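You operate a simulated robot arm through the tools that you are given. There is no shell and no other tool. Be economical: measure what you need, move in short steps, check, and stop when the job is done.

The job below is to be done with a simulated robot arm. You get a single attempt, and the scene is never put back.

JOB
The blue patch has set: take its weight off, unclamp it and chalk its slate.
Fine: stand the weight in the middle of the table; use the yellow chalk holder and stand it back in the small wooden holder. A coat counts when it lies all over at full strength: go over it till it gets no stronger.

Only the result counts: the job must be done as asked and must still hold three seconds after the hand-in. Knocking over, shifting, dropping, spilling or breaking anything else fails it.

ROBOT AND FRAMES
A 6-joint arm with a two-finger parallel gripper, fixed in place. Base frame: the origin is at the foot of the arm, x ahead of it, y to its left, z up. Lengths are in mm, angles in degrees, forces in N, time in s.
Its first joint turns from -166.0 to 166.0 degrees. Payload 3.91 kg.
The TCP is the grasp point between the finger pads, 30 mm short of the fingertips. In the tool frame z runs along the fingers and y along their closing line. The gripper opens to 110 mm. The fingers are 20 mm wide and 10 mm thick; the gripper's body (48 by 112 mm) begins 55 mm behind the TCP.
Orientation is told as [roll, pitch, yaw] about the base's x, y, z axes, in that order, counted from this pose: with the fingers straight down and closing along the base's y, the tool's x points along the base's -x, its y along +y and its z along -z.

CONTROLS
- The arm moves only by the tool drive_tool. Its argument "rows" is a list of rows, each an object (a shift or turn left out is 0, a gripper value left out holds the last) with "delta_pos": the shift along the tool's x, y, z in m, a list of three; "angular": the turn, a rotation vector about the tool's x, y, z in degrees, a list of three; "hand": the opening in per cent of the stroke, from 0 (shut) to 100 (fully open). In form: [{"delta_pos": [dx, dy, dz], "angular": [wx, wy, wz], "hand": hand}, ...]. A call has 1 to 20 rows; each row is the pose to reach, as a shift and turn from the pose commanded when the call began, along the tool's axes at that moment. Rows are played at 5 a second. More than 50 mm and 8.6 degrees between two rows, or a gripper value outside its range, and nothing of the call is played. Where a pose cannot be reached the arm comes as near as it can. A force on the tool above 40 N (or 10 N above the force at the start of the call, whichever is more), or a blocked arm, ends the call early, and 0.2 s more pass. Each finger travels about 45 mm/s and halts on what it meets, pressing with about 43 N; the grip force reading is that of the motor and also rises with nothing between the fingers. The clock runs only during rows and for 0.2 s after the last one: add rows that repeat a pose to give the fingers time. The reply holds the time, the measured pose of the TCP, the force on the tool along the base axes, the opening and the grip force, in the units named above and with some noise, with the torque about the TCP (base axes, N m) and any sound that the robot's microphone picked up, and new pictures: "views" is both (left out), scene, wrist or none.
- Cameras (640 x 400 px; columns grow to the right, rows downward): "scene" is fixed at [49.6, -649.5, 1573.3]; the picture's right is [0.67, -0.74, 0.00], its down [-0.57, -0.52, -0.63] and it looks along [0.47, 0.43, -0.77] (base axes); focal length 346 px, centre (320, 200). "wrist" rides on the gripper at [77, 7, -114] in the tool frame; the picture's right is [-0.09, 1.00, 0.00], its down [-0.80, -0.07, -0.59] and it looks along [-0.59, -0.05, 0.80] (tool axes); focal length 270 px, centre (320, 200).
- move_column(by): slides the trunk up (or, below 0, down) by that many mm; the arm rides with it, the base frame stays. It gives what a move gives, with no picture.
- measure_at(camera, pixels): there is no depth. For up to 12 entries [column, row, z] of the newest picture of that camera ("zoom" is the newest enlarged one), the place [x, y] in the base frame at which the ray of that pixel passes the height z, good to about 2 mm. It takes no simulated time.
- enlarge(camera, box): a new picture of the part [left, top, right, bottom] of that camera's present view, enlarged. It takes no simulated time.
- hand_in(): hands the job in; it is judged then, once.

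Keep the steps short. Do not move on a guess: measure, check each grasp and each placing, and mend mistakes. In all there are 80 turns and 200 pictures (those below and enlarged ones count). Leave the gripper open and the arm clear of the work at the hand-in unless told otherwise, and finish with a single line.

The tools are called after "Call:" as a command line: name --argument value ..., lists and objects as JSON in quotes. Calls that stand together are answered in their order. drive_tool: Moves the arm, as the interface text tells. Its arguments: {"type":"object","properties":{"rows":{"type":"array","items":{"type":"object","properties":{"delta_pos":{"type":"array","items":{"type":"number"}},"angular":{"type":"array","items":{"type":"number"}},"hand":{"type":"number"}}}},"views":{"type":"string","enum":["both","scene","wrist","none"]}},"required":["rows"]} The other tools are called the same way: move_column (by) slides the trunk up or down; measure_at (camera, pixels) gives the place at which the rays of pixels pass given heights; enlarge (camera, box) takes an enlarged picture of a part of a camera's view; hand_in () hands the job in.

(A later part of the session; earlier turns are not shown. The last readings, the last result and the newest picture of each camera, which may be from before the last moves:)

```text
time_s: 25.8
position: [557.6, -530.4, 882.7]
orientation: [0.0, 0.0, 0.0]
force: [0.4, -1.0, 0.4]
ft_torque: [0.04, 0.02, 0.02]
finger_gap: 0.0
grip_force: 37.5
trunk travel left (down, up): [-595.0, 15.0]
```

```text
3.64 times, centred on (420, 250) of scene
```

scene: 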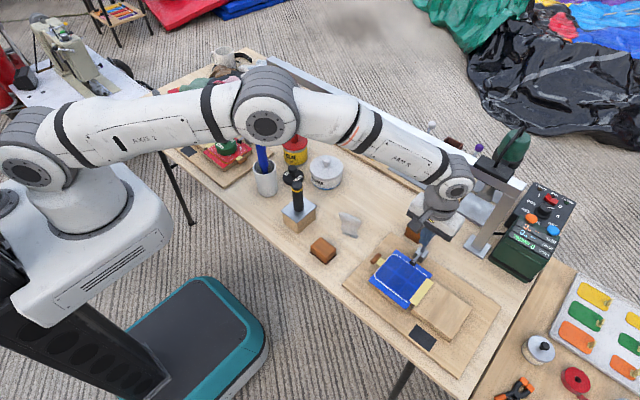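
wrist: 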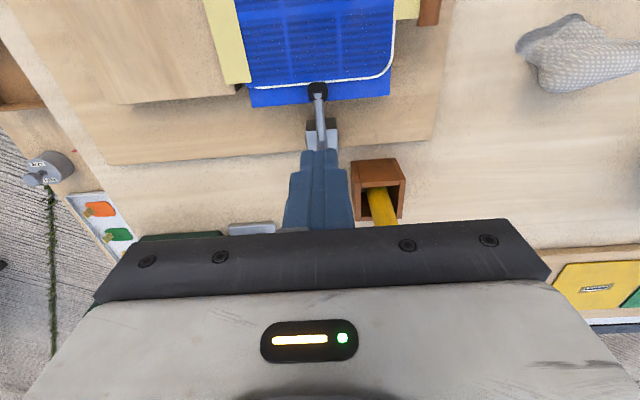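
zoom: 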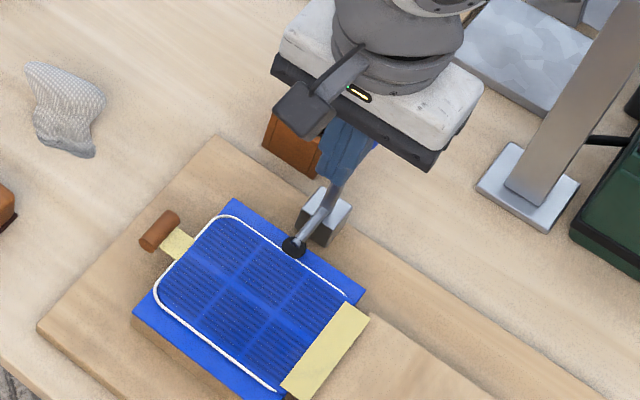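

The fingers are beside the ball. I'll push outward (+x) by about 40 mm, slightly downward along the arc.

Call:
drive_tool --rows '[{"delta_pos": [-0.006, 0, 0]}, {"delta_pos": [-0.012, 0, 0]}, {"delta_pos": [-0.018, 0, 0.002]}, {"delta_pos": [-0.024, 0, 0.004]}, {"delta_pos": [-0.03, 0, 0.007]}, {"delta_pos": [-0.036, 0, 0.01]}, {"delta_pos": [-0.042, 0, 0.013]}, {"delta_pos": [-0.042, 0, 0.013]}]' --views "both"

Call:
enlarge --camera "scene" --box '[375, 195, 465, 305]'

```text
time_s: 27.6
position: [598.4, -531.3, 869.1]
orientation: [0.1, -0.1, 0.1]
force: [-0.6, -0.1, -0.1]
ft_torque: [-0.01, 0.01, 0.0]
finger_gap: 0.0
grip_force: 37.5
trunk travel left (down, up): [-595.0, 15.0]
```

scene: 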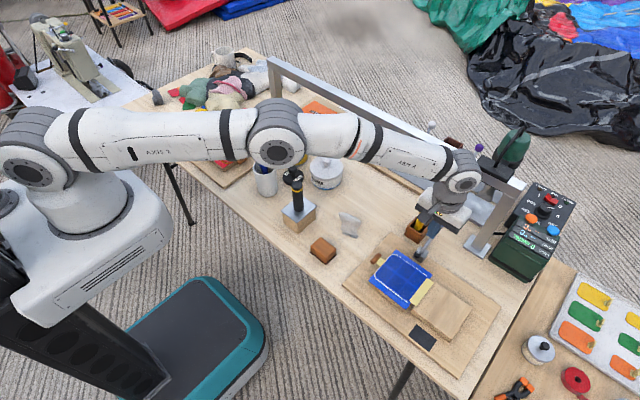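
wrist: 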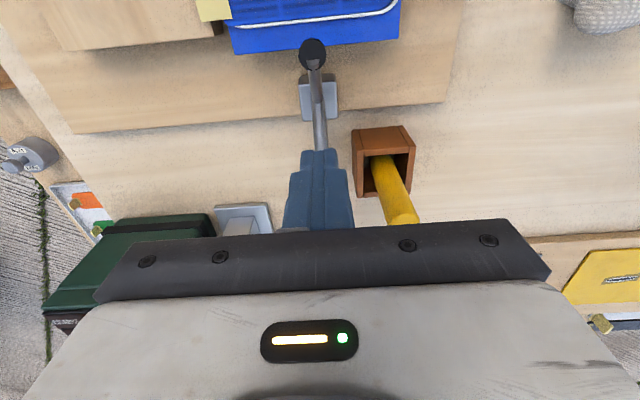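

```text
3.64 times, centred on (420, 250) of scene
```

zoom: 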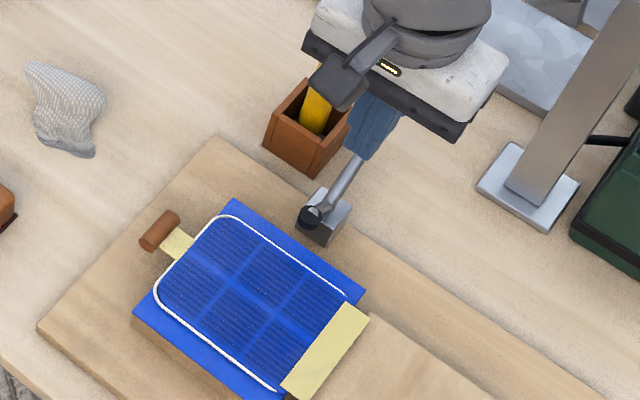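

The pad has lifted off the patch and the lever moves easily. I'll carry on along the arc, outward and down.

Call:
drive_tool --rows '[{"delta_pos": [-0.005, 0, 0.005]}, {"delta_pos": [-0.01, 0, 0.01]}, {"delta_pos": [-0.015, 0, 0.015]}, {"delta_pos": [-0.02, 0, 0.021]}, {"delta_pos": [-0.024, 0, 0.027]}, {"delta_pos": [-0.028, 0, 0.033]}, {"delta_pos": [-0.028, 0, 0.033]}]' --views "both"

Call:
enlarge --camera "scene" --box '[375, 195, 465, 305]'

```text
time_s: 28.6
position: [609.5, -530.2, 858.2]
orientation: [-0.6, -0.3, -0.3]
force: [-18.5, 7.5, 17.3]
ft_torque: [0.38, 0.37, -0.06]
finger_gap: 0.0
grip_force: 37.9
out of reach, approached as far as the arm can: row 4, 5
trunk travel left (down, up): [-595.0, 15.0]
stopped in row 5: the force on the tool passed its limit (the readings are from after the stop); the commanded pose is now the measured one
```

scene: 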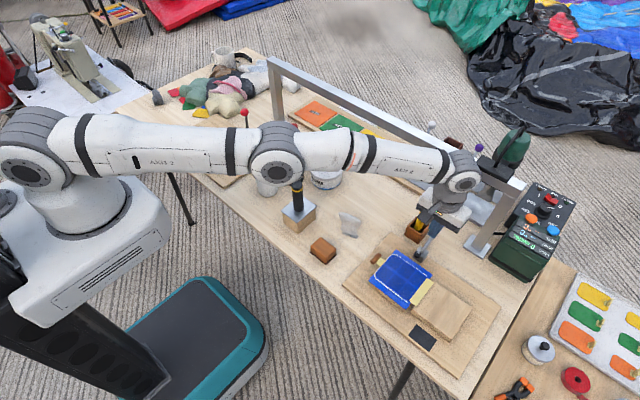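
wrist: 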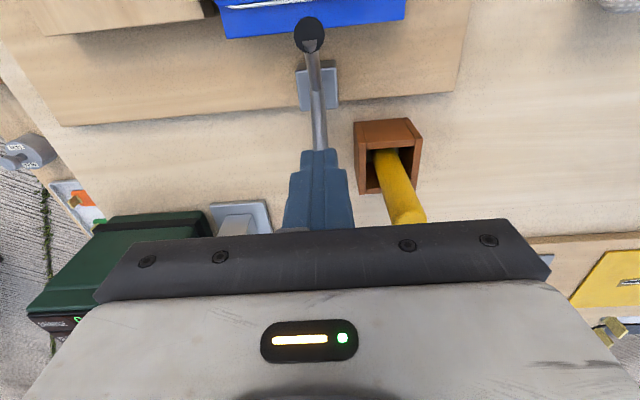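

```text
3.64 times, centred on (420, 250) of scene
```

zoom: 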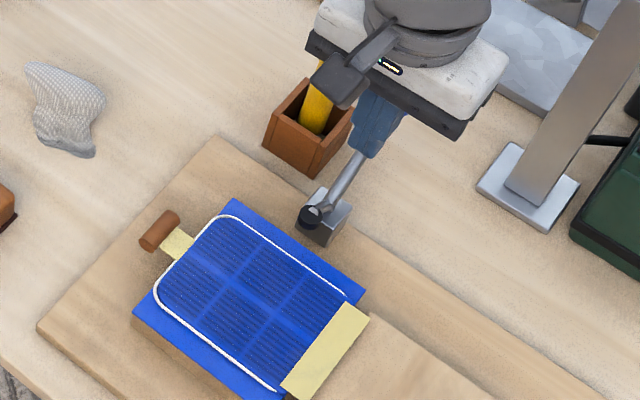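

The force rose to about 25 N while the lever barely moved, so it is probably at its end stop; the arm's reach limit is also near. I'll back off inward and up and see where the lever rests.

Call:
drive_tool --rows '[{"delta_pos": [0.015, 0, -0.005]}, {"delta_pos": [0.03, 0, -0.03]}, {"delta_pos": [0.05, 0, -0.07]}, {"delta_pos": [0.07, 0, -0.11]}, {"delta_pos": [0.07, 0, -0.14]}, {"delta_pos": [0.07, 0, -0.14]}]' --views "both"

Call:
enlarge --camera "scene" --box '[375, 195, 465, 305]'

Call:
enlarge --camera "wrist" --box '[220, 40, 420, 220]'

```text
time_s: 30.0
position: [543.7, -529.5, 994.1]
orientation: [-0.6, -0.2, -0.2]
force: [-0.6, 0.1, -0.4]
ft_torque: [0.0, 0.01, 0.0]
finger_gap: 0.0
grip_force: 38.1
trunk travel left (down, up): [-595.0, 15.0]
```

scene: 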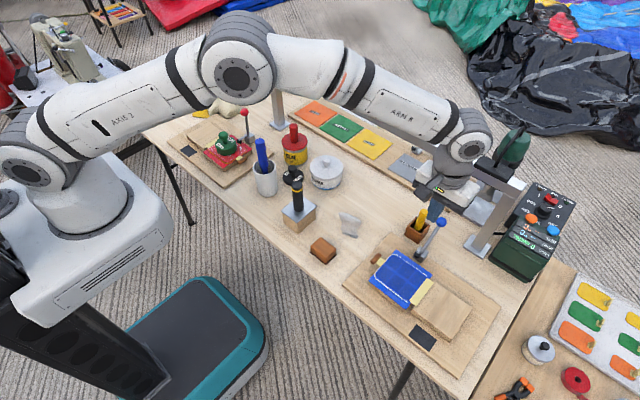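
wrist: 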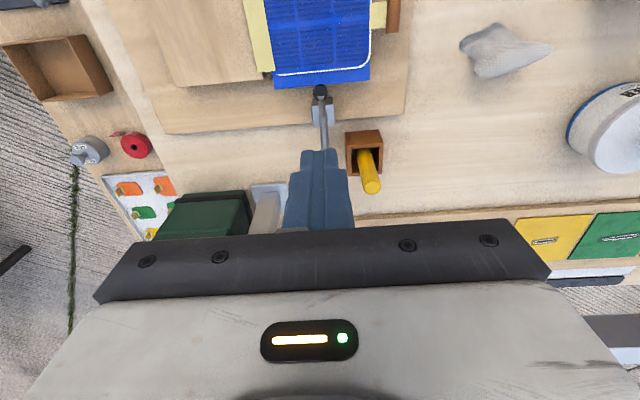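

```text
3.64 times, centred on (420, 250) of scene
```

zoom: 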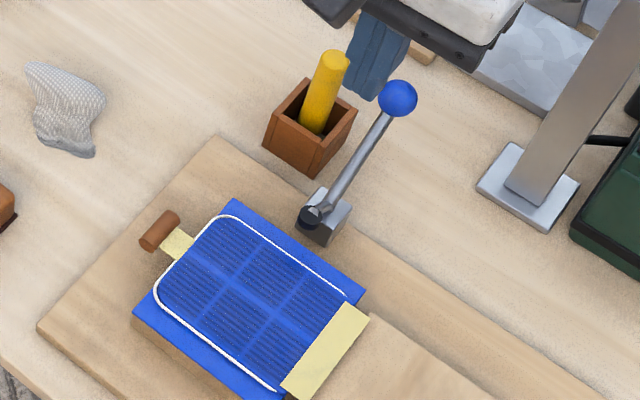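

```text
2.22 times, centred on (320, 130) of wrist
```

zoom: 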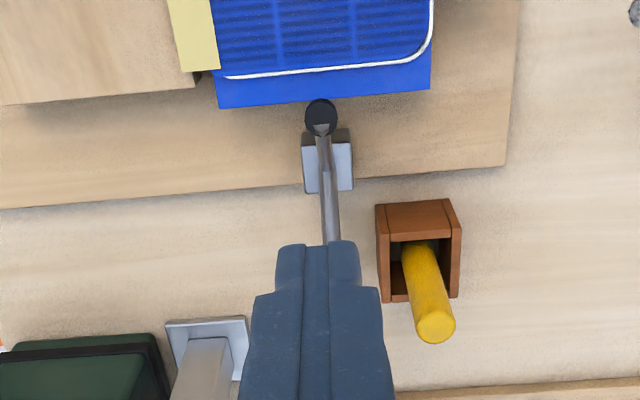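

The lever stays tilted back with its pad raised off the patch. I'll measure the ball to confirm it is at the stop, and measure the chalk box for the next step.

Call:
measure_at --camera "scene" --pixels '[[441.4, 222.3, 820], [441.4, 222.3, 840], [441.4, 222.3, 850], [424.1, 211.5, 835], [401, 245, 740], [418, 249, 740], [395, 227.5, 775], [413.5, 238.5, 775], [429.5, 223, 775]]'

Call:
measure_at --camera "zoom" --pixels '[[435, 328, 830], [435, 328, 850], [375, 205, 775], [450, 200, 775], [463, 240, 775], [385, 243, 775], [393, 303, 775], [458, 297, 775], [425, 255, 775], [320, 118, 800], [320, 118, 820]]'

```text
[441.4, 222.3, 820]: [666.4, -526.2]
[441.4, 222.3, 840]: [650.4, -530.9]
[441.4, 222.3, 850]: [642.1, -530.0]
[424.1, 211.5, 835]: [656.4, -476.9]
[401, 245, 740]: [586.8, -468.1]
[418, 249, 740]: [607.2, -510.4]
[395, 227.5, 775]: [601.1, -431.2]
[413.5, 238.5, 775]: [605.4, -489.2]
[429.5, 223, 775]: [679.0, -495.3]
```

```text
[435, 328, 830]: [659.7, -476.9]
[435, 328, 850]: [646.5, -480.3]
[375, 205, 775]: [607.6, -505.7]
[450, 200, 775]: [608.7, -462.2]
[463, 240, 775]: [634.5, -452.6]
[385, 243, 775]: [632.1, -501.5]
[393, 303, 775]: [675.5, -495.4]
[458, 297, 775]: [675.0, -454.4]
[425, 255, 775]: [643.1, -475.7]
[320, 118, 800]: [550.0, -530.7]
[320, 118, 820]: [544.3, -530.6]
```

The ball is at about (650,−531,840), so the lever swung about 40° and the clamp is open. The chalk's top is at about (656,−477,835) and its box rim at about 775. That spot is at the arm's reach limit and near the overhead beam, so I'll locate the beam before going in.

Call:
enlarge --camera "scene" --box '[380, 130, 560, 280]'

Call:
measure_at --camera "zoom" --pixels '[[160, 305, 740], [230, 340, 740], [240, 270, 740]]'

Call:
measure_at --camera "scene" --pixels '[[466, 251, 742], [485, 259, 742], [491, 240, 742], [279, 127, 742], [522, 187, 980], [522, 187, 1020], [500, 195, 980], [440, 155, 980], [440, 165, 980], [440, 145, 980]]'

```text
2.67 times, centred on (470, 205) of scene
```

zoom: 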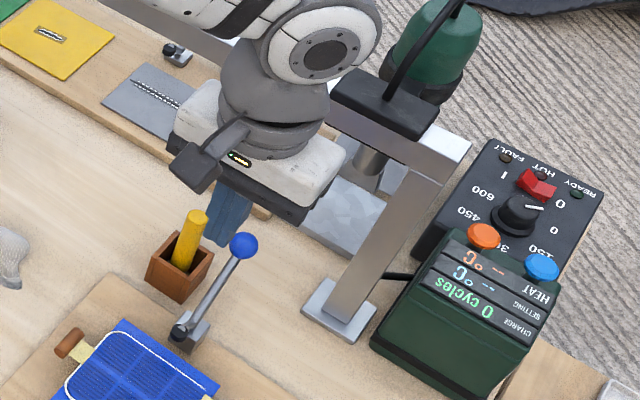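

```text
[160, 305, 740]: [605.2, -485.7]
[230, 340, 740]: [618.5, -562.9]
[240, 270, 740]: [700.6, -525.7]
```

```text
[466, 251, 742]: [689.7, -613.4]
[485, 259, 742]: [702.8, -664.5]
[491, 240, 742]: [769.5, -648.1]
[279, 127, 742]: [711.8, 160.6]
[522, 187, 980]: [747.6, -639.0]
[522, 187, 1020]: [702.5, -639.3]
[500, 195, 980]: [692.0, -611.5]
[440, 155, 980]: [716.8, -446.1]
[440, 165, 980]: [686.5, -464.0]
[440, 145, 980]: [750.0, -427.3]
```

The post is at about (735,−635), with the beam at x≈715–755, z≈950–990. I'll tilt the tool 15° so the tips point outward. That gains reach and keeps the gripper body away from the beam. I'll open to about 44 mm and stop short of the chalk to look.

Call:
drive_tool --rows '[{"delta_pos": [-0.015, 0.018, 0], "angular": [0, -5, 0], "hand": 40}, {"delta_pos": [-0.03, 0.036, 0], "angular": [0, -10, 0], "hand": 40}, {"delta_pos": [-0.045, 0.0525, 0], "angular": [0, -15, 0], "hand": 40}, {"delta_pos": [-0.056, 0.0525, 0], "angular": [0, -15, 0], "hand": 40}, {"delta_pos": [-0.056, 0.0525, 0], "angular": [0, -15, 0], "hand": 40}]' --views "both"

Call:
enlarge --camera "scene" --box '[380, 180, 470, 270]'

Call:
enlarge --camera "wrist" --box '[220, 60, 420, 240]'

```text
time_s: 31.2
position: [598.9, -476.5, 994.8]
orientation: [-0.5, -15.2, -0.1]
force: [0.6, 0.8, 0.0]
ft_torque: [-0.01, -0.01, -0.01]
finger_gap: 44.2
grip_force: 0.0
trunk travel left (down, up): [-595.0, 15.0]
```

scene: 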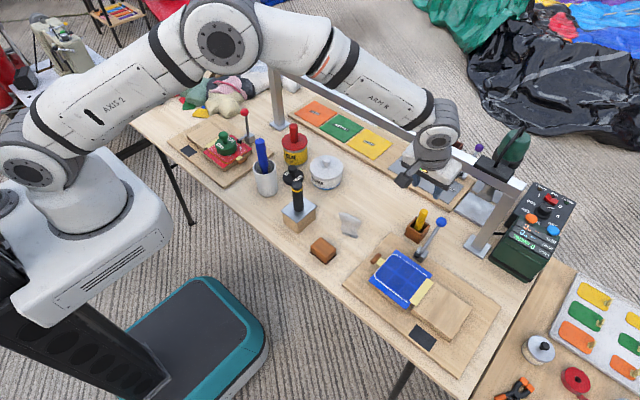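
wrist: 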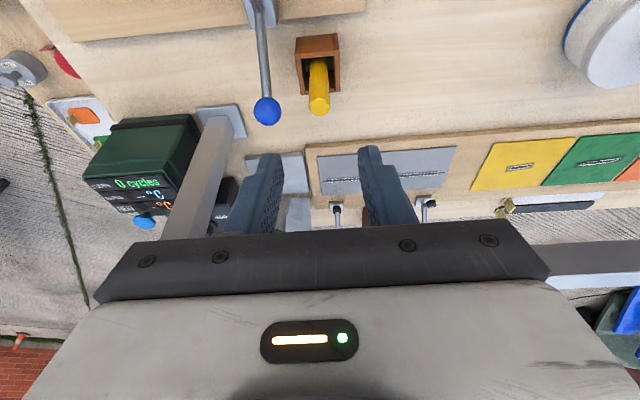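

```text
4.44 times, centred on (425, 225) of scene
```

zoom: 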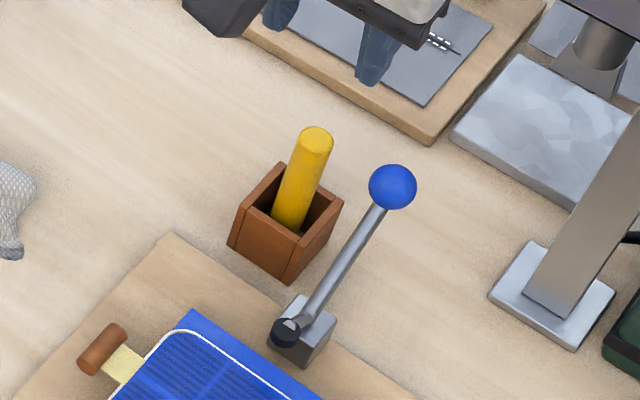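

```text
2.22 times, centred on (320, 150) of wrist
```

zoom: 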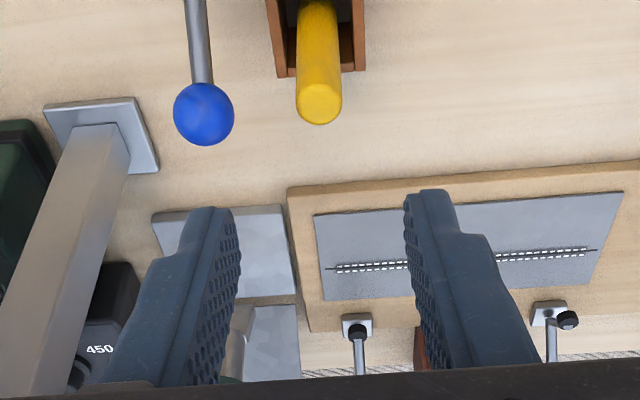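

Call:
measure_at --camera "zoom" --pixels '[[319, 103, 820], [319, 103, 840], [298, 90, 835], [342, 90, 835], [204, 113, 830], [204, 113, 850], [282, 76, 775], [365, 70, 775], [320, 20, 780], [276, 30, 775], [364, 25, 775]]'

Call:
measure_at --camera "scene" --pixels '[[424.3, 210.4, 820], [424.3, 210.4, 840], [441.4, 222, 830], [441.4, 222, 850], [417.5, 231, 770], [417.5, 231, 780], [404.5, 235, 740], [418, 243.5, 740], [416, 216.5, 775], [430, 225.5, 775], [407.5, 223.5, 775], [419, 233.5, 775]]'

```text
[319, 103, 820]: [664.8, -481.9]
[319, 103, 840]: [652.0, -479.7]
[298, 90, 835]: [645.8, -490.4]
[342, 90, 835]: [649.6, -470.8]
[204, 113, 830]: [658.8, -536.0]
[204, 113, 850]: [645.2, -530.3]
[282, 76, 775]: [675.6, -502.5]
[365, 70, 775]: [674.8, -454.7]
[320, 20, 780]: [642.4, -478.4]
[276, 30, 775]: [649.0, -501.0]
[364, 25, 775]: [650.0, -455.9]
```

```text
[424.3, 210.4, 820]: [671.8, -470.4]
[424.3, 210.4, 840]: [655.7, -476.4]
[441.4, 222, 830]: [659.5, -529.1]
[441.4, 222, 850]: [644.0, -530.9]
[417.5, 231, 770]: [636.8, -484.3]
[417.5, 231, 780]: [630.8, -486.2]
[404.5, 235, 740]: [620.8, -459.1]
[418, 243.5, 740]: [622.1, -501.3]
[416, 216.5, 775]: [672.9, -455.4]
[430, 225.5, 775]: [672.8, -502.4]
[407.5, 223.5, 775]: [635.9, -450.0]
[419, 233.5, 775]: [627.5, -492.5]
```

Chalk axis at (651,−478), top at about 845; the box spans x 627–674, y −502…−454, rim about 775. I'll go to just above the chalk at TCP (651,−478,890).

Call:
drive_tool --rows '[{"delta_pos": [-0.012, -0.001, 0.003]}, {"delta_pos": [-0.025, -0.0015, 0.007]}, {"delta_pos": [-0.05, -0.0015, 0.0136]}, {"delta_pos": [-0.042, -0.0015, 0.045]}, {"delta_pos": [-0.032, -0.0015, 0.08]}, {"delta_pos": [-0.0227, -0.0015, 0.115]}, {"delta_pos": [-0.0227, -0.0015, 0.115]}]' --views "both"

Call:
enlarge --camera "scene" --box '[380, 150, 500, 270]'

Call:
enlarge --camera "wrist" --box '[220, 60, 420, 240]'

```text
time_s: 32.8
position: [649.8, -480.5, 889.5]
orientation: [-0.6, -15.2, -0.1]
force: [0.6, -0.4, -0.3]
ft_torque: [0.01, -0.02, 0.03]
finger_gap: 44.1
grip_force: 0.1
trunk travel left (down, up): [-595.0, 15.0]
```

scene: 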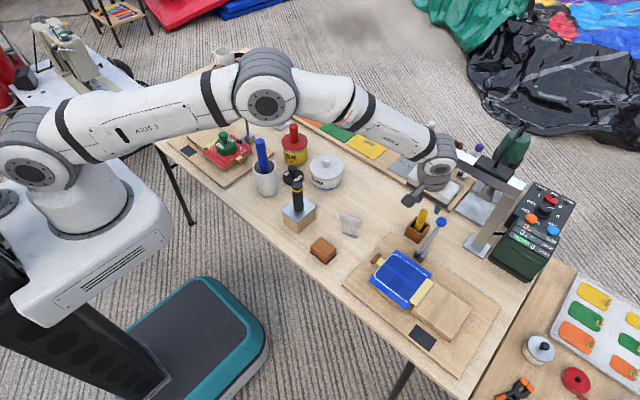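
wrist: 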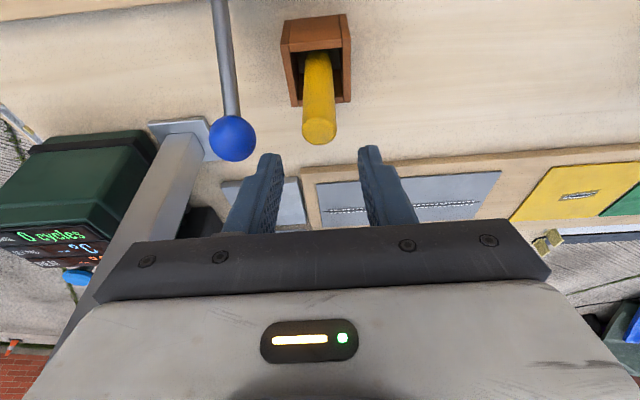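

```text
3.33 times, centred on (440, 210) of scene
```

zoom: 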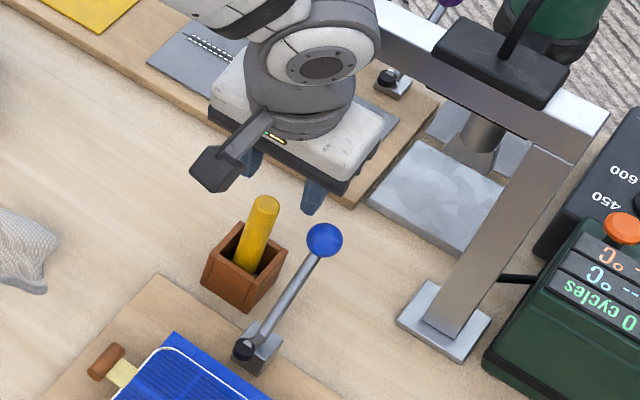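

```text
2.22 times, centred on (320, 150) of wrist
```

zoom: 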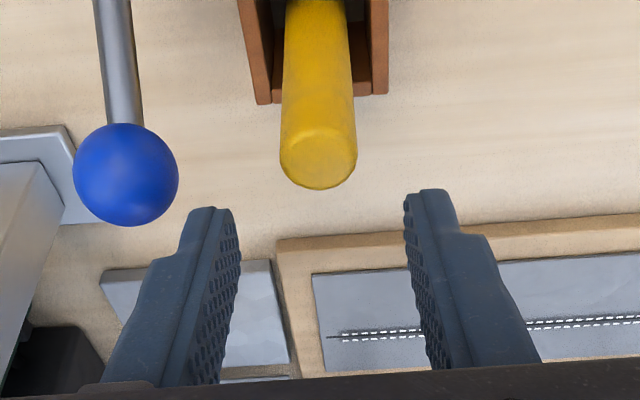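

Lined up. One last check of the chalk top from here before going down.

Call:
measure_at --camera "zoom" --pixels '[[319, 162, 840], [319, 162, 850], [281, 155, 845], [357, 155, 845], [126, 175, 840], [126, 175, 850]]'

```text
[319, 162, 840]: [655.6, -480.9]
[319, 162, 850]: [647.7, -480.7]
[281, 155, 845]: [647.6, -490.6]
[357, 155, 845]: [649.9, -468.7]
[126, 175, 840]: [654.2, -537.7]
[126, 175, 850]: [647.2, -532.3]
```

Aligned at (652,−480). I'll go down 70 mm, keeping the tips above the box rim, and close.

Call:
drive_tool --rows '[{"delta_pos": [0.0055, 0, 0.0206]}, {"delta_pos": [0.0115, 0, 0.043]}, {"delta_pos": [0.0173, 0, 0.068]}, {"delta_pos": [0.0173, 0, 0.068]}, {"delta_pos": [0.0173, 0, 0.068], "hand": 0}, {"delta_pos": [0.0173, 0, 0.068], "hand": 0}, {"delta_pos": [0.0173, 0, 0.068], "hand": 0}]' --views "both"

Call:
enlarge --camera "scene" --box '[380, 180, 470, 270]'

```text
time_s: 34.4
position: [652.5, -481.3, 819.3]
orientation: [-0.5, -15.2, -0.1]
force: [0.6, -0.5, 0.1]
ft_torque: [0.02, -0.01, 0.02]
finger_gap: 19.7
grip_force: 43.0
trunk travel left (down, up): [-595.0, 15.0]
```

scene: 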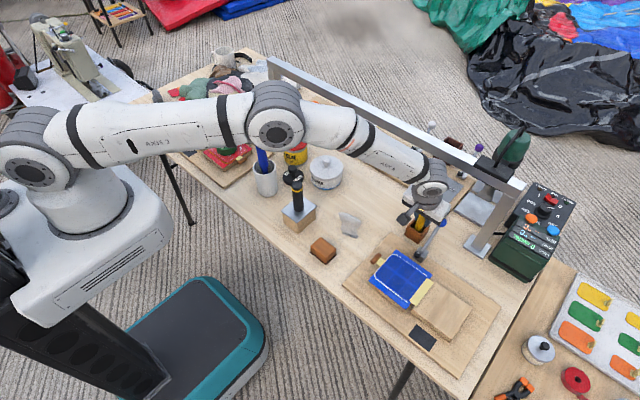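
wrist: 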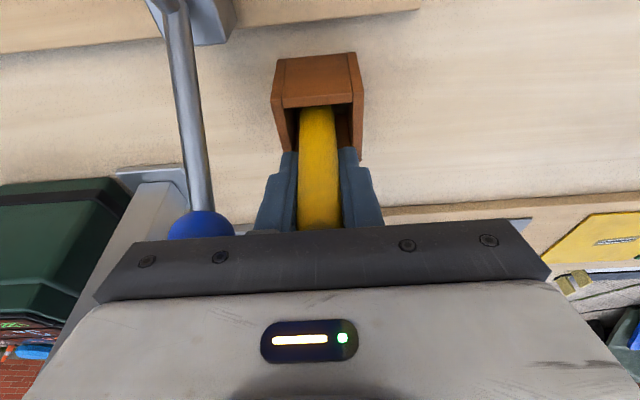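

```text
4.44 times, centred on (425, 225) of scene
```

zoom: 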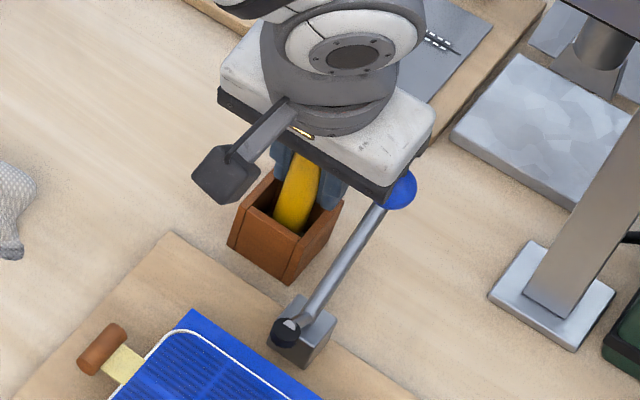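

The chalk holder is gripped at 19.7 mm. I'll lift it straight up 130 mm.

Call:
drive_tool --rows '[{"delta_pos": [-0.0079, 0, -0.029]}, {"delta_pos": [-0.0157, 0, -0.058]}, {"delta_pos": [-0.0236, 0, -0.087]}, {"delta_pos": [-0.0341, 0, -0.1256]}, {"delta_pos": [-0.0341, 0, -0.1256]}]' --views "both"

Call:
enlarge --camera "scene" --box '[380, 150, 500, 270]'

```text
time_s: 35.6
position: [653.0, -480.3, 947.3]
orientation: [-0.5, -15.3, -0.1]
force: [0.3, 0.1, -0.4]
ft_torque: [0.02, 0.0, -0.01]
finger_gap: 19.5
grip_force: 42.2
trunk travel left (down, up): [-595.0, 15.0]
```

scene: 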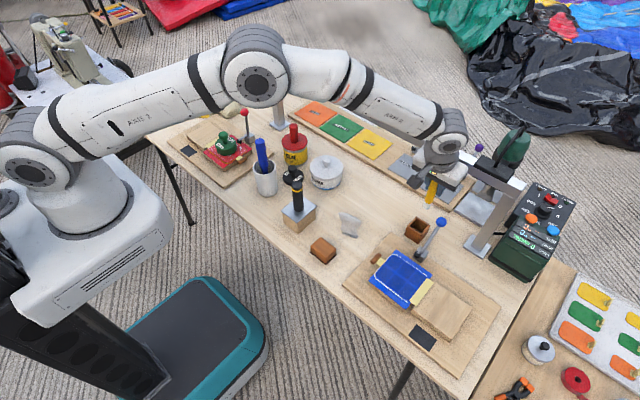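
wrist: 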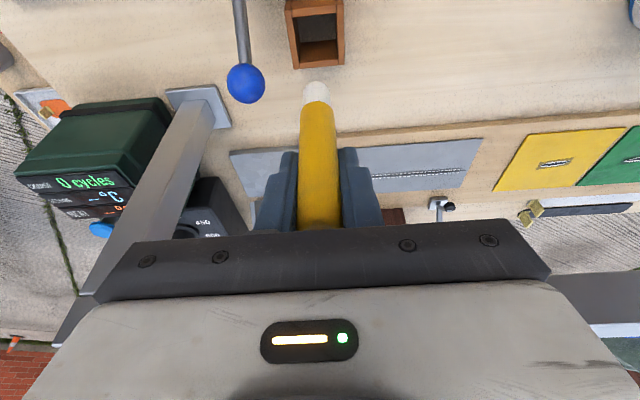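

```text
3.33 times, centred on (440, 210) of scene
```

zoom: 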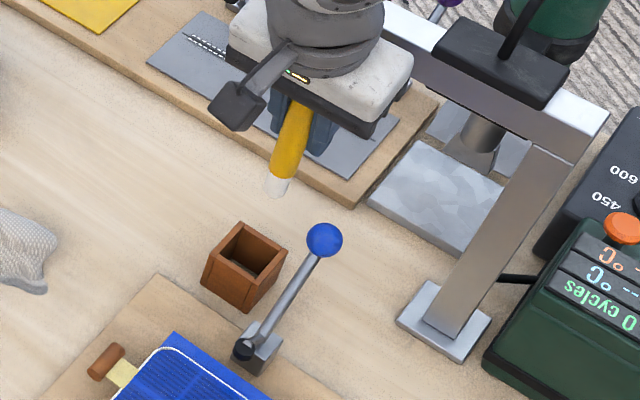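

The chalk is out, with its white tip pointing down. I'll triangulate the tip relative to the TCP.

Call:
measure_at --camera "wrist" --pixels '[[317, 86, 860], [317, 86, 880], [317, 105, 880], [317, 86, 870]]'

Call:
measure_at --camera "zoom" --pixels '[[277, 189, 860], [277, 189, 880], [277, 189, 870]]'

Call:
enlarge --camera "wrist" --box '[240, 50, 400, 240]'

```text
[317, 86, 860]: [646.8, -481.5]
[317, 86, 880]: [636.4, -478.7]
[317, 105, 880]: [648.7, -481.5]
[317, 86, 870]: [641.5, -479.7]
```

```text
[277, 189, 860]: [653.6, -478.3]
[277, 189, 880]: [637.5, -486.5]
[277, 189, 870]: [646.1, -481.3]
```

```text
2.11 times, centred on (320, 145) of wrist
```

zoom: 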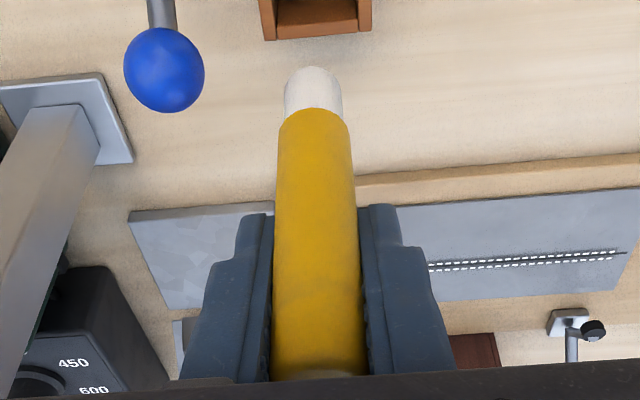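

The tip sits at about TCP + (−9,0,−75). Next I'll carry it to above the slate at (404,−645), keeping the height.

Call:
drive_tool --rows '[{"delta_pos": [0.033, -0.0236, -0.009]}, {"delta_pos": [0.066, -0.0471, -0.018]}, {"delta_pos": [0.099, -0.0707, -0.027]}, {"delta_pos": [0.132, -0.0943, -0.036]}, {"delta_pos": [0.165, -0.118, -0.045]}, {"delta_pos": [0.199, -0.1414, -0.054]}, {"delta_pos": [0.232, -0.165, -0.063]}, {"delta_pos": [0.232, -0.165, -0.063]}]' --views "both"

Call:
enlarge --camera "scene" --box '[370, 270, 480, 390]'

Call:
enlarge --camera "wrist" --box '[200, 20, 440, 220]'

```text
time_s: 37.4
position: [410.9, -644.8, 953.2]
orientation: [-0.5, -15.2, -0.2]
force: [-0.2, 0.1, 0.0]
ft_torque: [-0.02, 0.0, 0.01]
finger_gap: 19.6
grip_force: 42.5
trunk travel left (down, up): [-595.0, 15.0]
```

scene: 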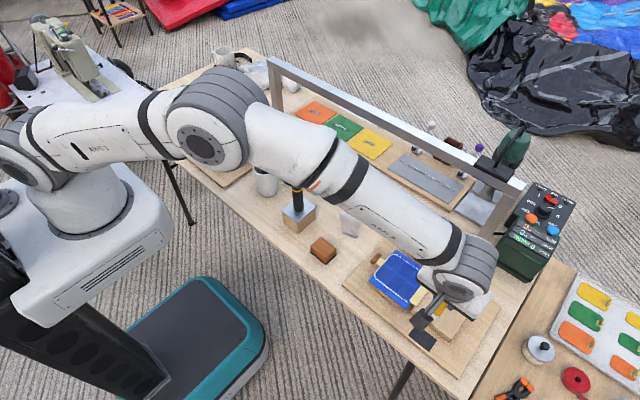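
wrist: 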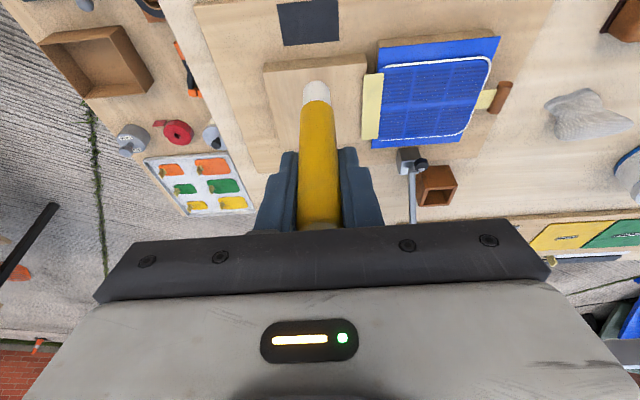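

```text
3.33 times, centred on (425, 330) of scene
```

zoom: 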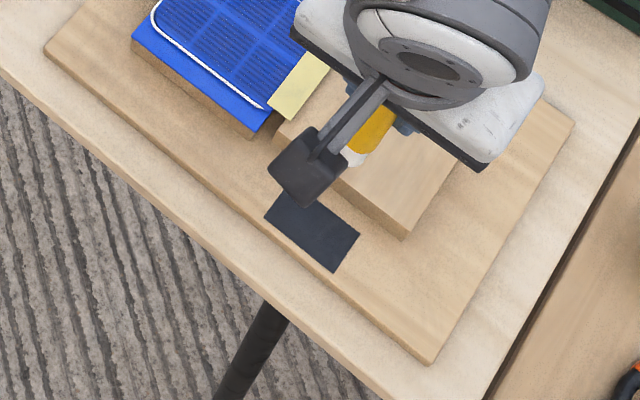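

```text
2.00 times, centred on (320, 120) of wrist
```

zoom: 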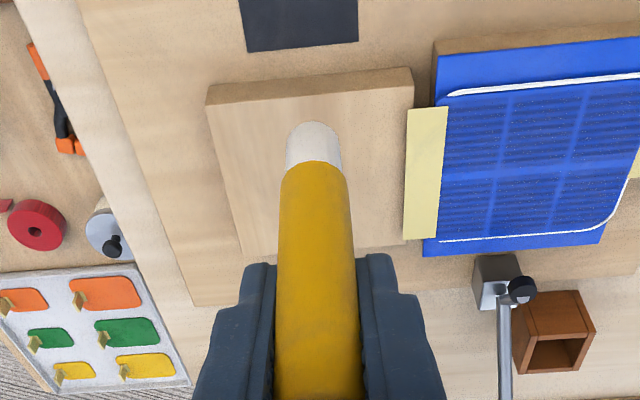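

The wrist view shows the slate at (277–340, 2–46). I'll measure its corners, the raised block's edges and the chalk tip.

Call:
measure_at --camera "wrist" --pixels '[[277, 4, 750], [337, 0, 750], [340, 41, 750], [283, 46, 750], [303, 67, 775], [366, 53, 775], [263, 70, 775], [317, 86, 878], [317, 86, 868], [378, 72, 778], [372, 148, 750]]'

Call:
measure_at --camera "scene" --pixels '[[408.5, 335, 750], [426, 351, 750], [437, 341, 750], [422, 329, 750], [432, 278, 750]]'

```text
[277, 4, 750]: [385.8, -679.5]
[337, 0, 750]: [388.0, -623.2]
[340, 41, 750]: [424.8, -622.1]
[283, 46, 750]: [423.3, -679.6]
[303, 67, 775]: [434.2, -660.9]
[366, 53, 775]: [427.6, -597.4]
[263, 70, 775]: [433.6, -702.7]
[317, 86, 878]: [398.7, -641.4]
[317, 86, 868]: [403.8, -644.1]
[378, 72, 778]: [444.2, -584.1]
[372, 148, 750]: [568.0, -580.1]
```

```text
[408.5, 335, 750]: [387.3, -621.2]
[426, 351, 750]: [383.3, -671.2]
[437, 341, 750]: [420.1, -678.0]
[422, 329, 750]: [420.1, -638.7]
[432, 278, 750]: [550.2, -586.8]
```

The slate spans x 386–424, y −680…−622 at z≈750, with the raised block starting at x≈433. I'll cross-check the chalk tip with the scene view.

Call:
measure_at --camera "scene" --pixels '[[433.8, 317.5, 878], [433.8, 317.5, 870], [440, 303, 893], [442, 302, 910]]'

Call:
enlarge --camera "scene" --box '[410, 290, 460, 340]'

```text
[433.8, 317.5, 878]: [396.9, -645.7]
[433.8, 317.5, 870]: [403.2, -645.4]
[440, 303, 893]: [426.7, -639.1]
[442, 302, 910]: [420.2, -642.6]
```

```text
8.00 times, centred on (435, 315) of scene
```

zoom: 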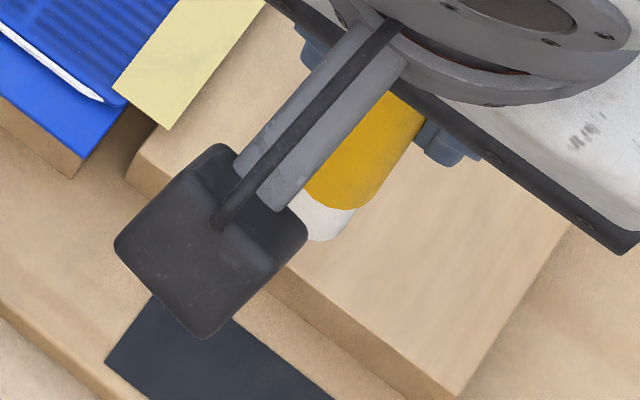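

The tip offset is about (−13,0,−76), so the chalk leans about 10° from vertical. I'll tilt the tool another −10° to make it vertical, then check.

Call:
drive_tool --rows '[{"delta_pos": [0, 0, 0], "angular": [0, -5, 0]}, {"delta_pos": [0, 0, 0], "angular": [0, -10, 0]}, {"delta_pos": [0, 0, 0], "angular": [0, -10, 0]}]' --views "both"

Call:
enlarge --camera "scene" --box '[410, 290, 460, 340]'

Call:
enlarge --camera "wrist" --box '[200, 0, 440, 200]'

```text
time_s: 38.2
position: [410.7, -643.1, 952.1]
orientation: [-0.7, -25.3, 0.0]
force: [0.3, 0.4, -0.3]
ft_torque: [-0.02, 0.02, -0.01]
finger_gap: 19.1
grip_force: 43.2
trunk travel left (down, up): [-595.0, 15.0]
```

scene: 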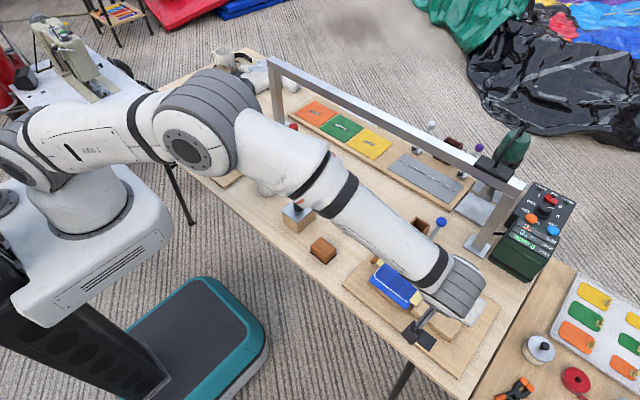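
wrist: 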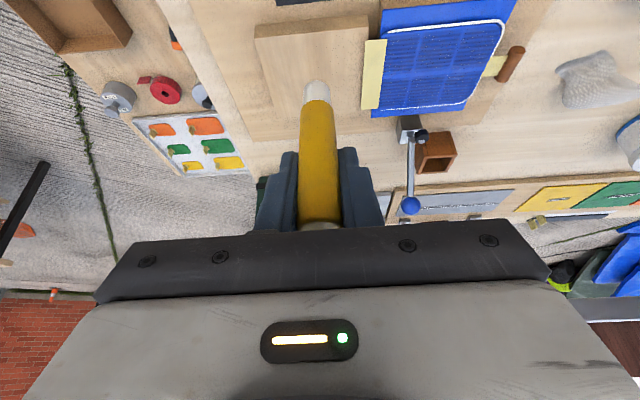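

```text
8.00 times, centred on (435, 315) of scene
```

zoom: 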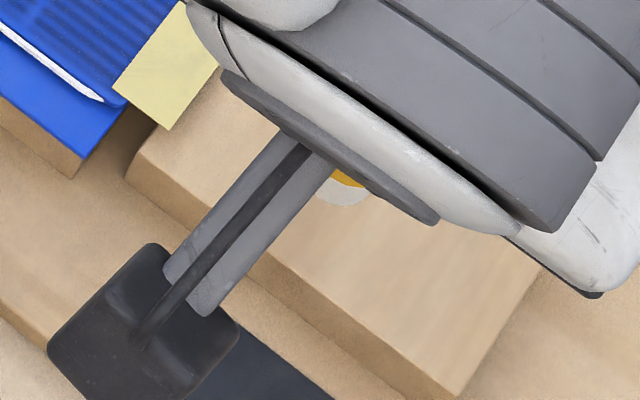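

```text
2.00 times, centred on (320, 100) of wrist
```

zoom: 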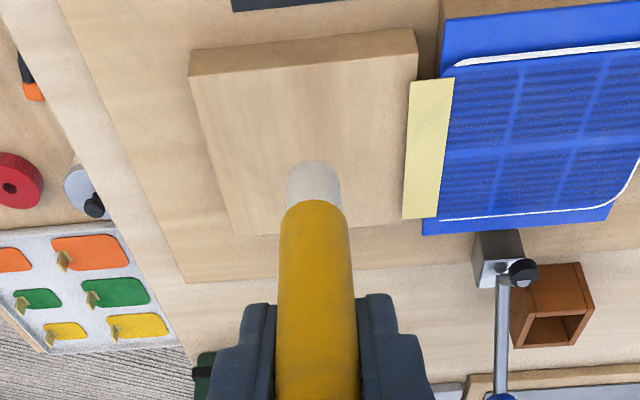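

Call:
measure_at --camera "wrist" --pixels '[[316, 86, 870], [316, 86, 878]]'

Call:
measure_at --camera "scene" --pixels '[[437.6, 315, 870], [437.6, 315, 878]]'

```text
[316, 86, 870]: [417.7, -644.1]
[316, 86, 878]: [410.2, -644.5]
```

```text
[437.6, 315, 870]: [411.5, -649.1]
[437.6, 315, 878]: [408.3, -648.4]
```

The chalk is now vertical, with its tip directly below the TCP (offset about 0,−2,−76). I'll lower to about 6 mm above the middle of the slate.

Call:
drive_tool --rows '[{"delta_pos": [0.0188, -0.002, 0.0354]}, {"delta_pos": [0.0376, -0.004, 0.0707]}, {"delta_pos": [0.0564, -0.005, 0.1061]}, {"delta_pos": [0.0564, -0.005, 0.1061]}]' --views "both"

Call:
enlarge --camera "scene" --box '[385, 300, 465, 370]'

Call:
enlarge --camera "wrist" --box '[240, 20, 400, 140]'

```text
time_s: 39.2
position: [403.4, -651.0, 833.3]
orientation: [-0.9, -25.5, 0.2]
force: [1.7, -1.5, 15.6]
ft_torque: [0.15, -0.09, 0.0]
finger_gap: 19.2
grip_force: 43.0
trunk travel left (down, up): [-595.0, 15.0]
```

scene: 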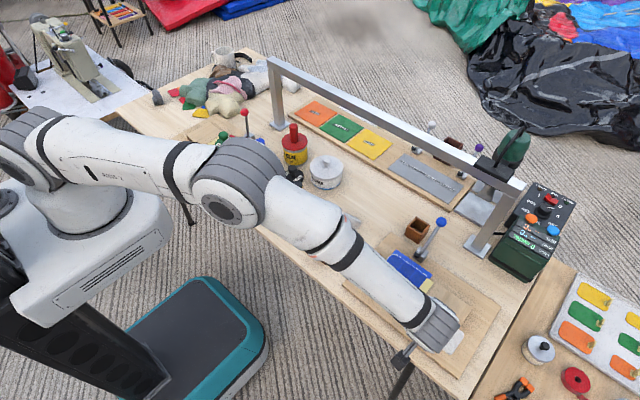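
wrist: 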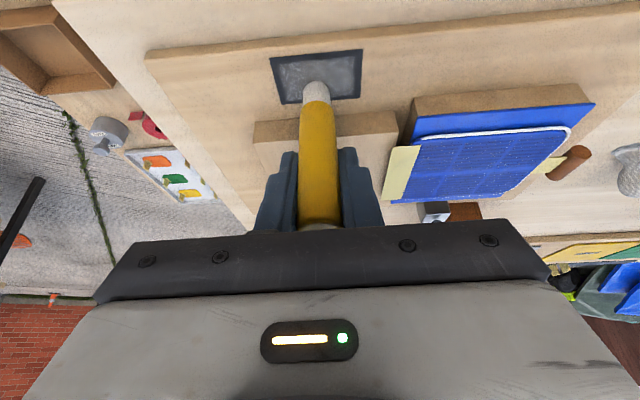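

```text
5.71 times, centred on (425, 335) of scene
```

zoom: 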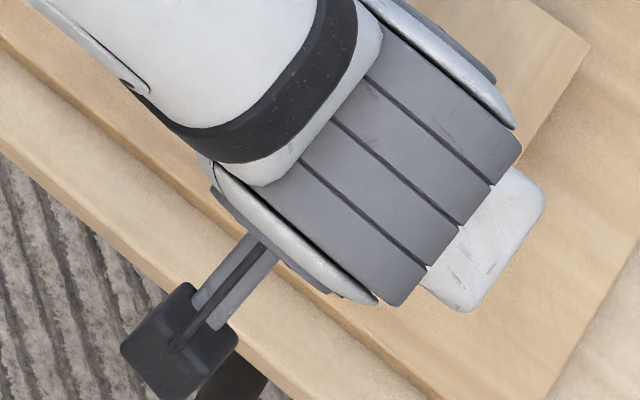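

```text
3.33 times, centred on (320, 80) of wrist
```

zoom: 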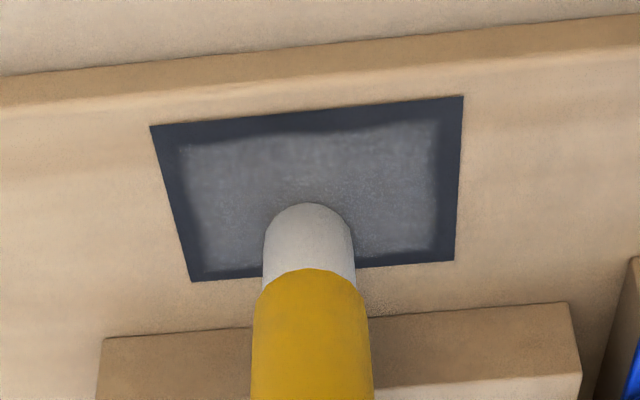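

The chalk already touched at TCP ≈834 with 15 N (slightly higher than expected) and left a faint coat over most of the slate, with the border still dark. I'll ease off 1 mm and rub lanes across the whole slate.

Call:
drive_tool --rows '[{"delta_pos": [0.0086, -0.017, -0.0052]}, {"delta_pos": [0.0086, -0.004, -0.0052]}, {"delta_pos": [0.0086, 0.009, -0.0052]}, {"delta_pos": [0.0086, 0.021, -0.0052]}, {"delta_pos": [0.0032, 0.021, -0.0026]}, {"delta_pos": [0.0032, 0.009, -0.0026]}, {"delta_pos": [0.0032, -0.004, -0.0026]}, {"delta_pos": [0.0032, -0.017, -0.0026]}, {"delta_pos": [-0.0022, -0.017, 0]}, {"delta_pos": [-0.0022, -0.004, 0]}, {"delta_pos": [-0.0022, 0.009, 0]}, {"delta_pos": [-0.0022, 0.021, 0]}, {"delta_pos": [-0.0076, 0.021, 0.0025]}, {"delta_pos": [-0.0076, 0.009, 0.0025]}, {"delta_pos": [-0.0076, -0.004, 0.0025]}, {"delta_pos": [-0.0076, -0.017, 0.0025]}, {"delta_pos": [-0.0122, -0.017, 0.0047]}, {"delta_pos": [-0.0122, -0.004, 0.0047]}, {"delta_pos": [-0.0122, 0.009, 0.0047]}, {"delta_pos": [-0.0122, 0.021, 0.0047]}]' --views "wrist"

Call:
enlarge --camera "wrist" --box '[240, 20, 400, 140]'

```text
time_s: 43.4
position: [416.2, -630.2, 832.8]
orientation: [-0.9, -25.4, 0.1]
force: [-1.2, -5.4, 23.6]
ft_torque: [-0.53, 0.03, 0.01]
finger_gap: 19.8
grip_force: 42.8
trunk travel left (down, up): [-595.0, 15.0]
```

wrist: 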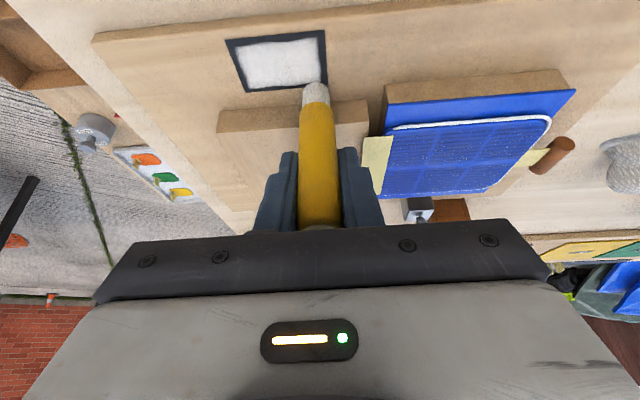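

```text
3.33 times, centred on (320, 80) of wrist
```

zoom: 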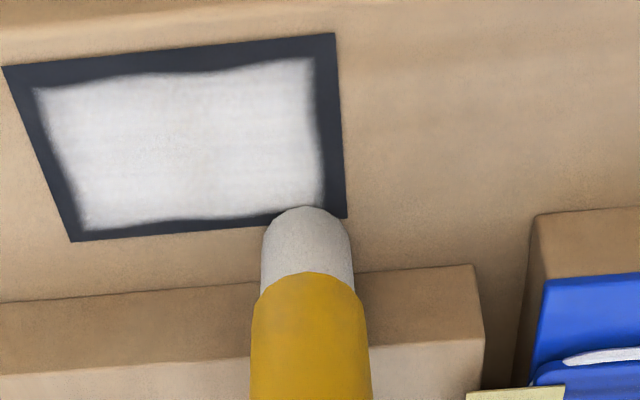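

The coat is much whiter. I'll make a second full pass, slightly wider, and then compare the strength.

Call:
drive_tool --rows '[{"delta_pos": [-0.0011, 0.002, 0]}, {"delta_pos": [-0.0011, -0.012, 0]}, {"delta_pos": [-0.0011, -0.026, 0]}, {"delta_pos": [-0.0011, -0.04, 0]}, {"delta_pos": [0.0043, -0.04, -0.0026]}, {"delta_pos": [0.0043, -0.026, -0.0026]}, {"delta_pos": [0.0043, -0.012, -0.0026]}, {"delta_pos": [0.0043, 0.002, -0.0026]}, {"delta_pos": [0.0097, 0.002, -0.0051]}, {"delta_pos": [0.0097, -0.012, -0.0051]}, {"delta_pos": [0.0097, -0.026, -0.0051]}, {"delta_pos": [0.0097, -0.04, -0.0051]}, {"delta_pos": [0.0152, -0.04, -0.0077]}, {"delta_pos": [0.0152, -0.026, -0.0077]}, {"delta_pos": [0.0152, -0.012, -0.0077]}, {"delta_pos": [0.0152, 0.002, -0.0077]}, {"delta_pos": [0.0215, 0.002, -0.0107]}, {"delta_pos": [0.0215, -0.012, -0.0107]}, {"delta_pos": [0.0215, -0.026, -0.0107]}, {"delta_pos": [0.0215, -0.04, -0.0107]}]' --views "wrist"

Call:
enlarge --camera "wrist" --box '[240, 20, 400, 140]'

```text
time_s: 47.6
position: [393.5, -666.9, 832.8]
orientation: [-0.6, -25.2, 0.0]
force: [0.6, 1.9, 8.1]
ft_torque: [0.14, -0.06, -0.01]
finger_gap: 19.9
grip_force: 42.5
trunk travel left (down, up): [-595.0, 15.0]
```

wrist: 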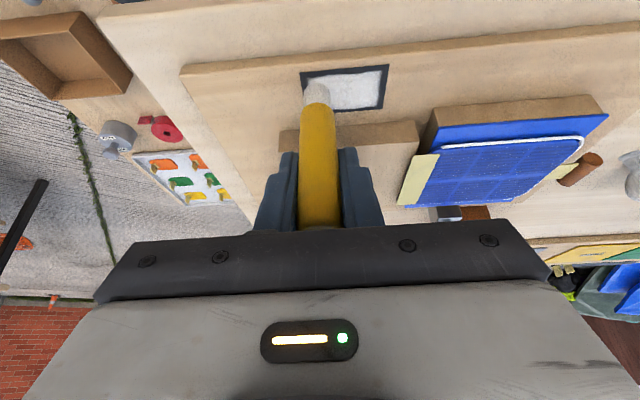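

```text
3.33 times, centred on (320, 80) of wrist
```

zoom: 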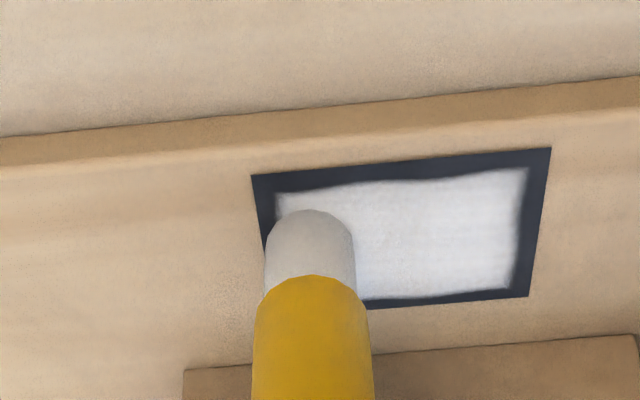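

It looks nearly uniform white. I'll do a third pass to see whether it gets any stronger, then lift away to inspect.

Call:
drive_tool --rows '[{"delta_pos": [0.001, 0.0, 0]}, {"delta_pos": [0.001, 0.014, 0]}, {"delta_pos": [0.001, 0.028, 0]}, {"delta_pos": [0.001, 0.04, 0]}, {"delta_pos": [-0.0054, 0.04, 0.0026]}, {"delta_pos": [-0.0054, 0.028, 0.0026]}, {"delta_pos": [-0.0054, 0.014, 0.0026]}, {"delta_pos": [-0.0054, 0, 0.0026]}, {"delta_pos": [-0.0108, 0, 0.0051]}, {"delta_pos": [-0.0108, 0.014, 0.0051]}, {"delta_pos": [-0.0108, 0.028, 0.0051]}, {"delta_pos": [-0.0108, 0.04, 0.0051]}, {"delta_pos": [-0.0163, 0.04, 0.0077]}, {"delta_pos": [-0.0163, 0.028, 0.0077]}, {"delta_pos": [-0.0163, 0.014, 0.0077]}, {"delta_pos": [-0.0163, 0, 0.0077]}, {"delta_pos": [-0.0215, 0, 0.0098]}, {"delta_pos": [-0.0215, 0.014, 0.0098]}, {"delta_pos": [-0.0215, 0.028, 0.0098]}, {"delta_pos": [-0.0215, 0.04, 0.0098]}]' --views "wrist"

Call:
enlarge --camera "wrist" --box '[240, 20, 400, 140]'

```text
time_s: 51.8
position: [415.3, -628.4, 832.0]
orientation: [-0.6, -25.3, 0.0]
force: [-0.9, -3.0, 15.2]
ft_torque: [-0.25, -0.04, 0.0]
finger_gap: 19.7
grip_force: 42.9
trunk travel left (down, up): [-595.0, 15.0]
```

wrist: 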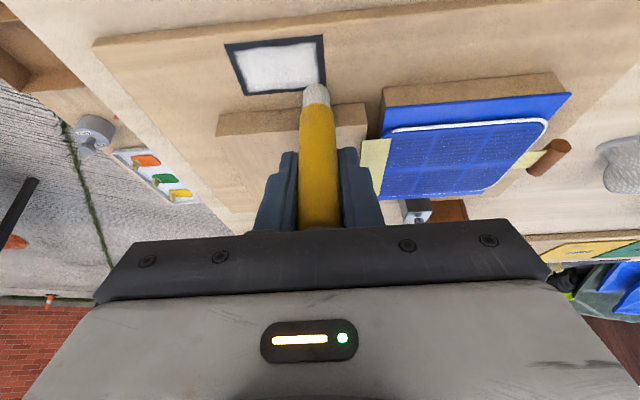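

```text
3.33 times, centred on (320, 80) of wrist
```

zoom: 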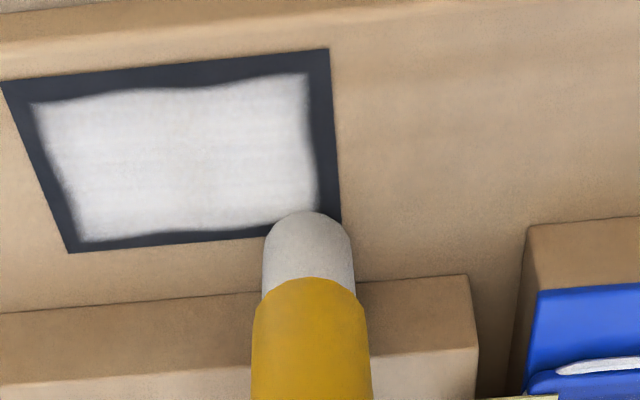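

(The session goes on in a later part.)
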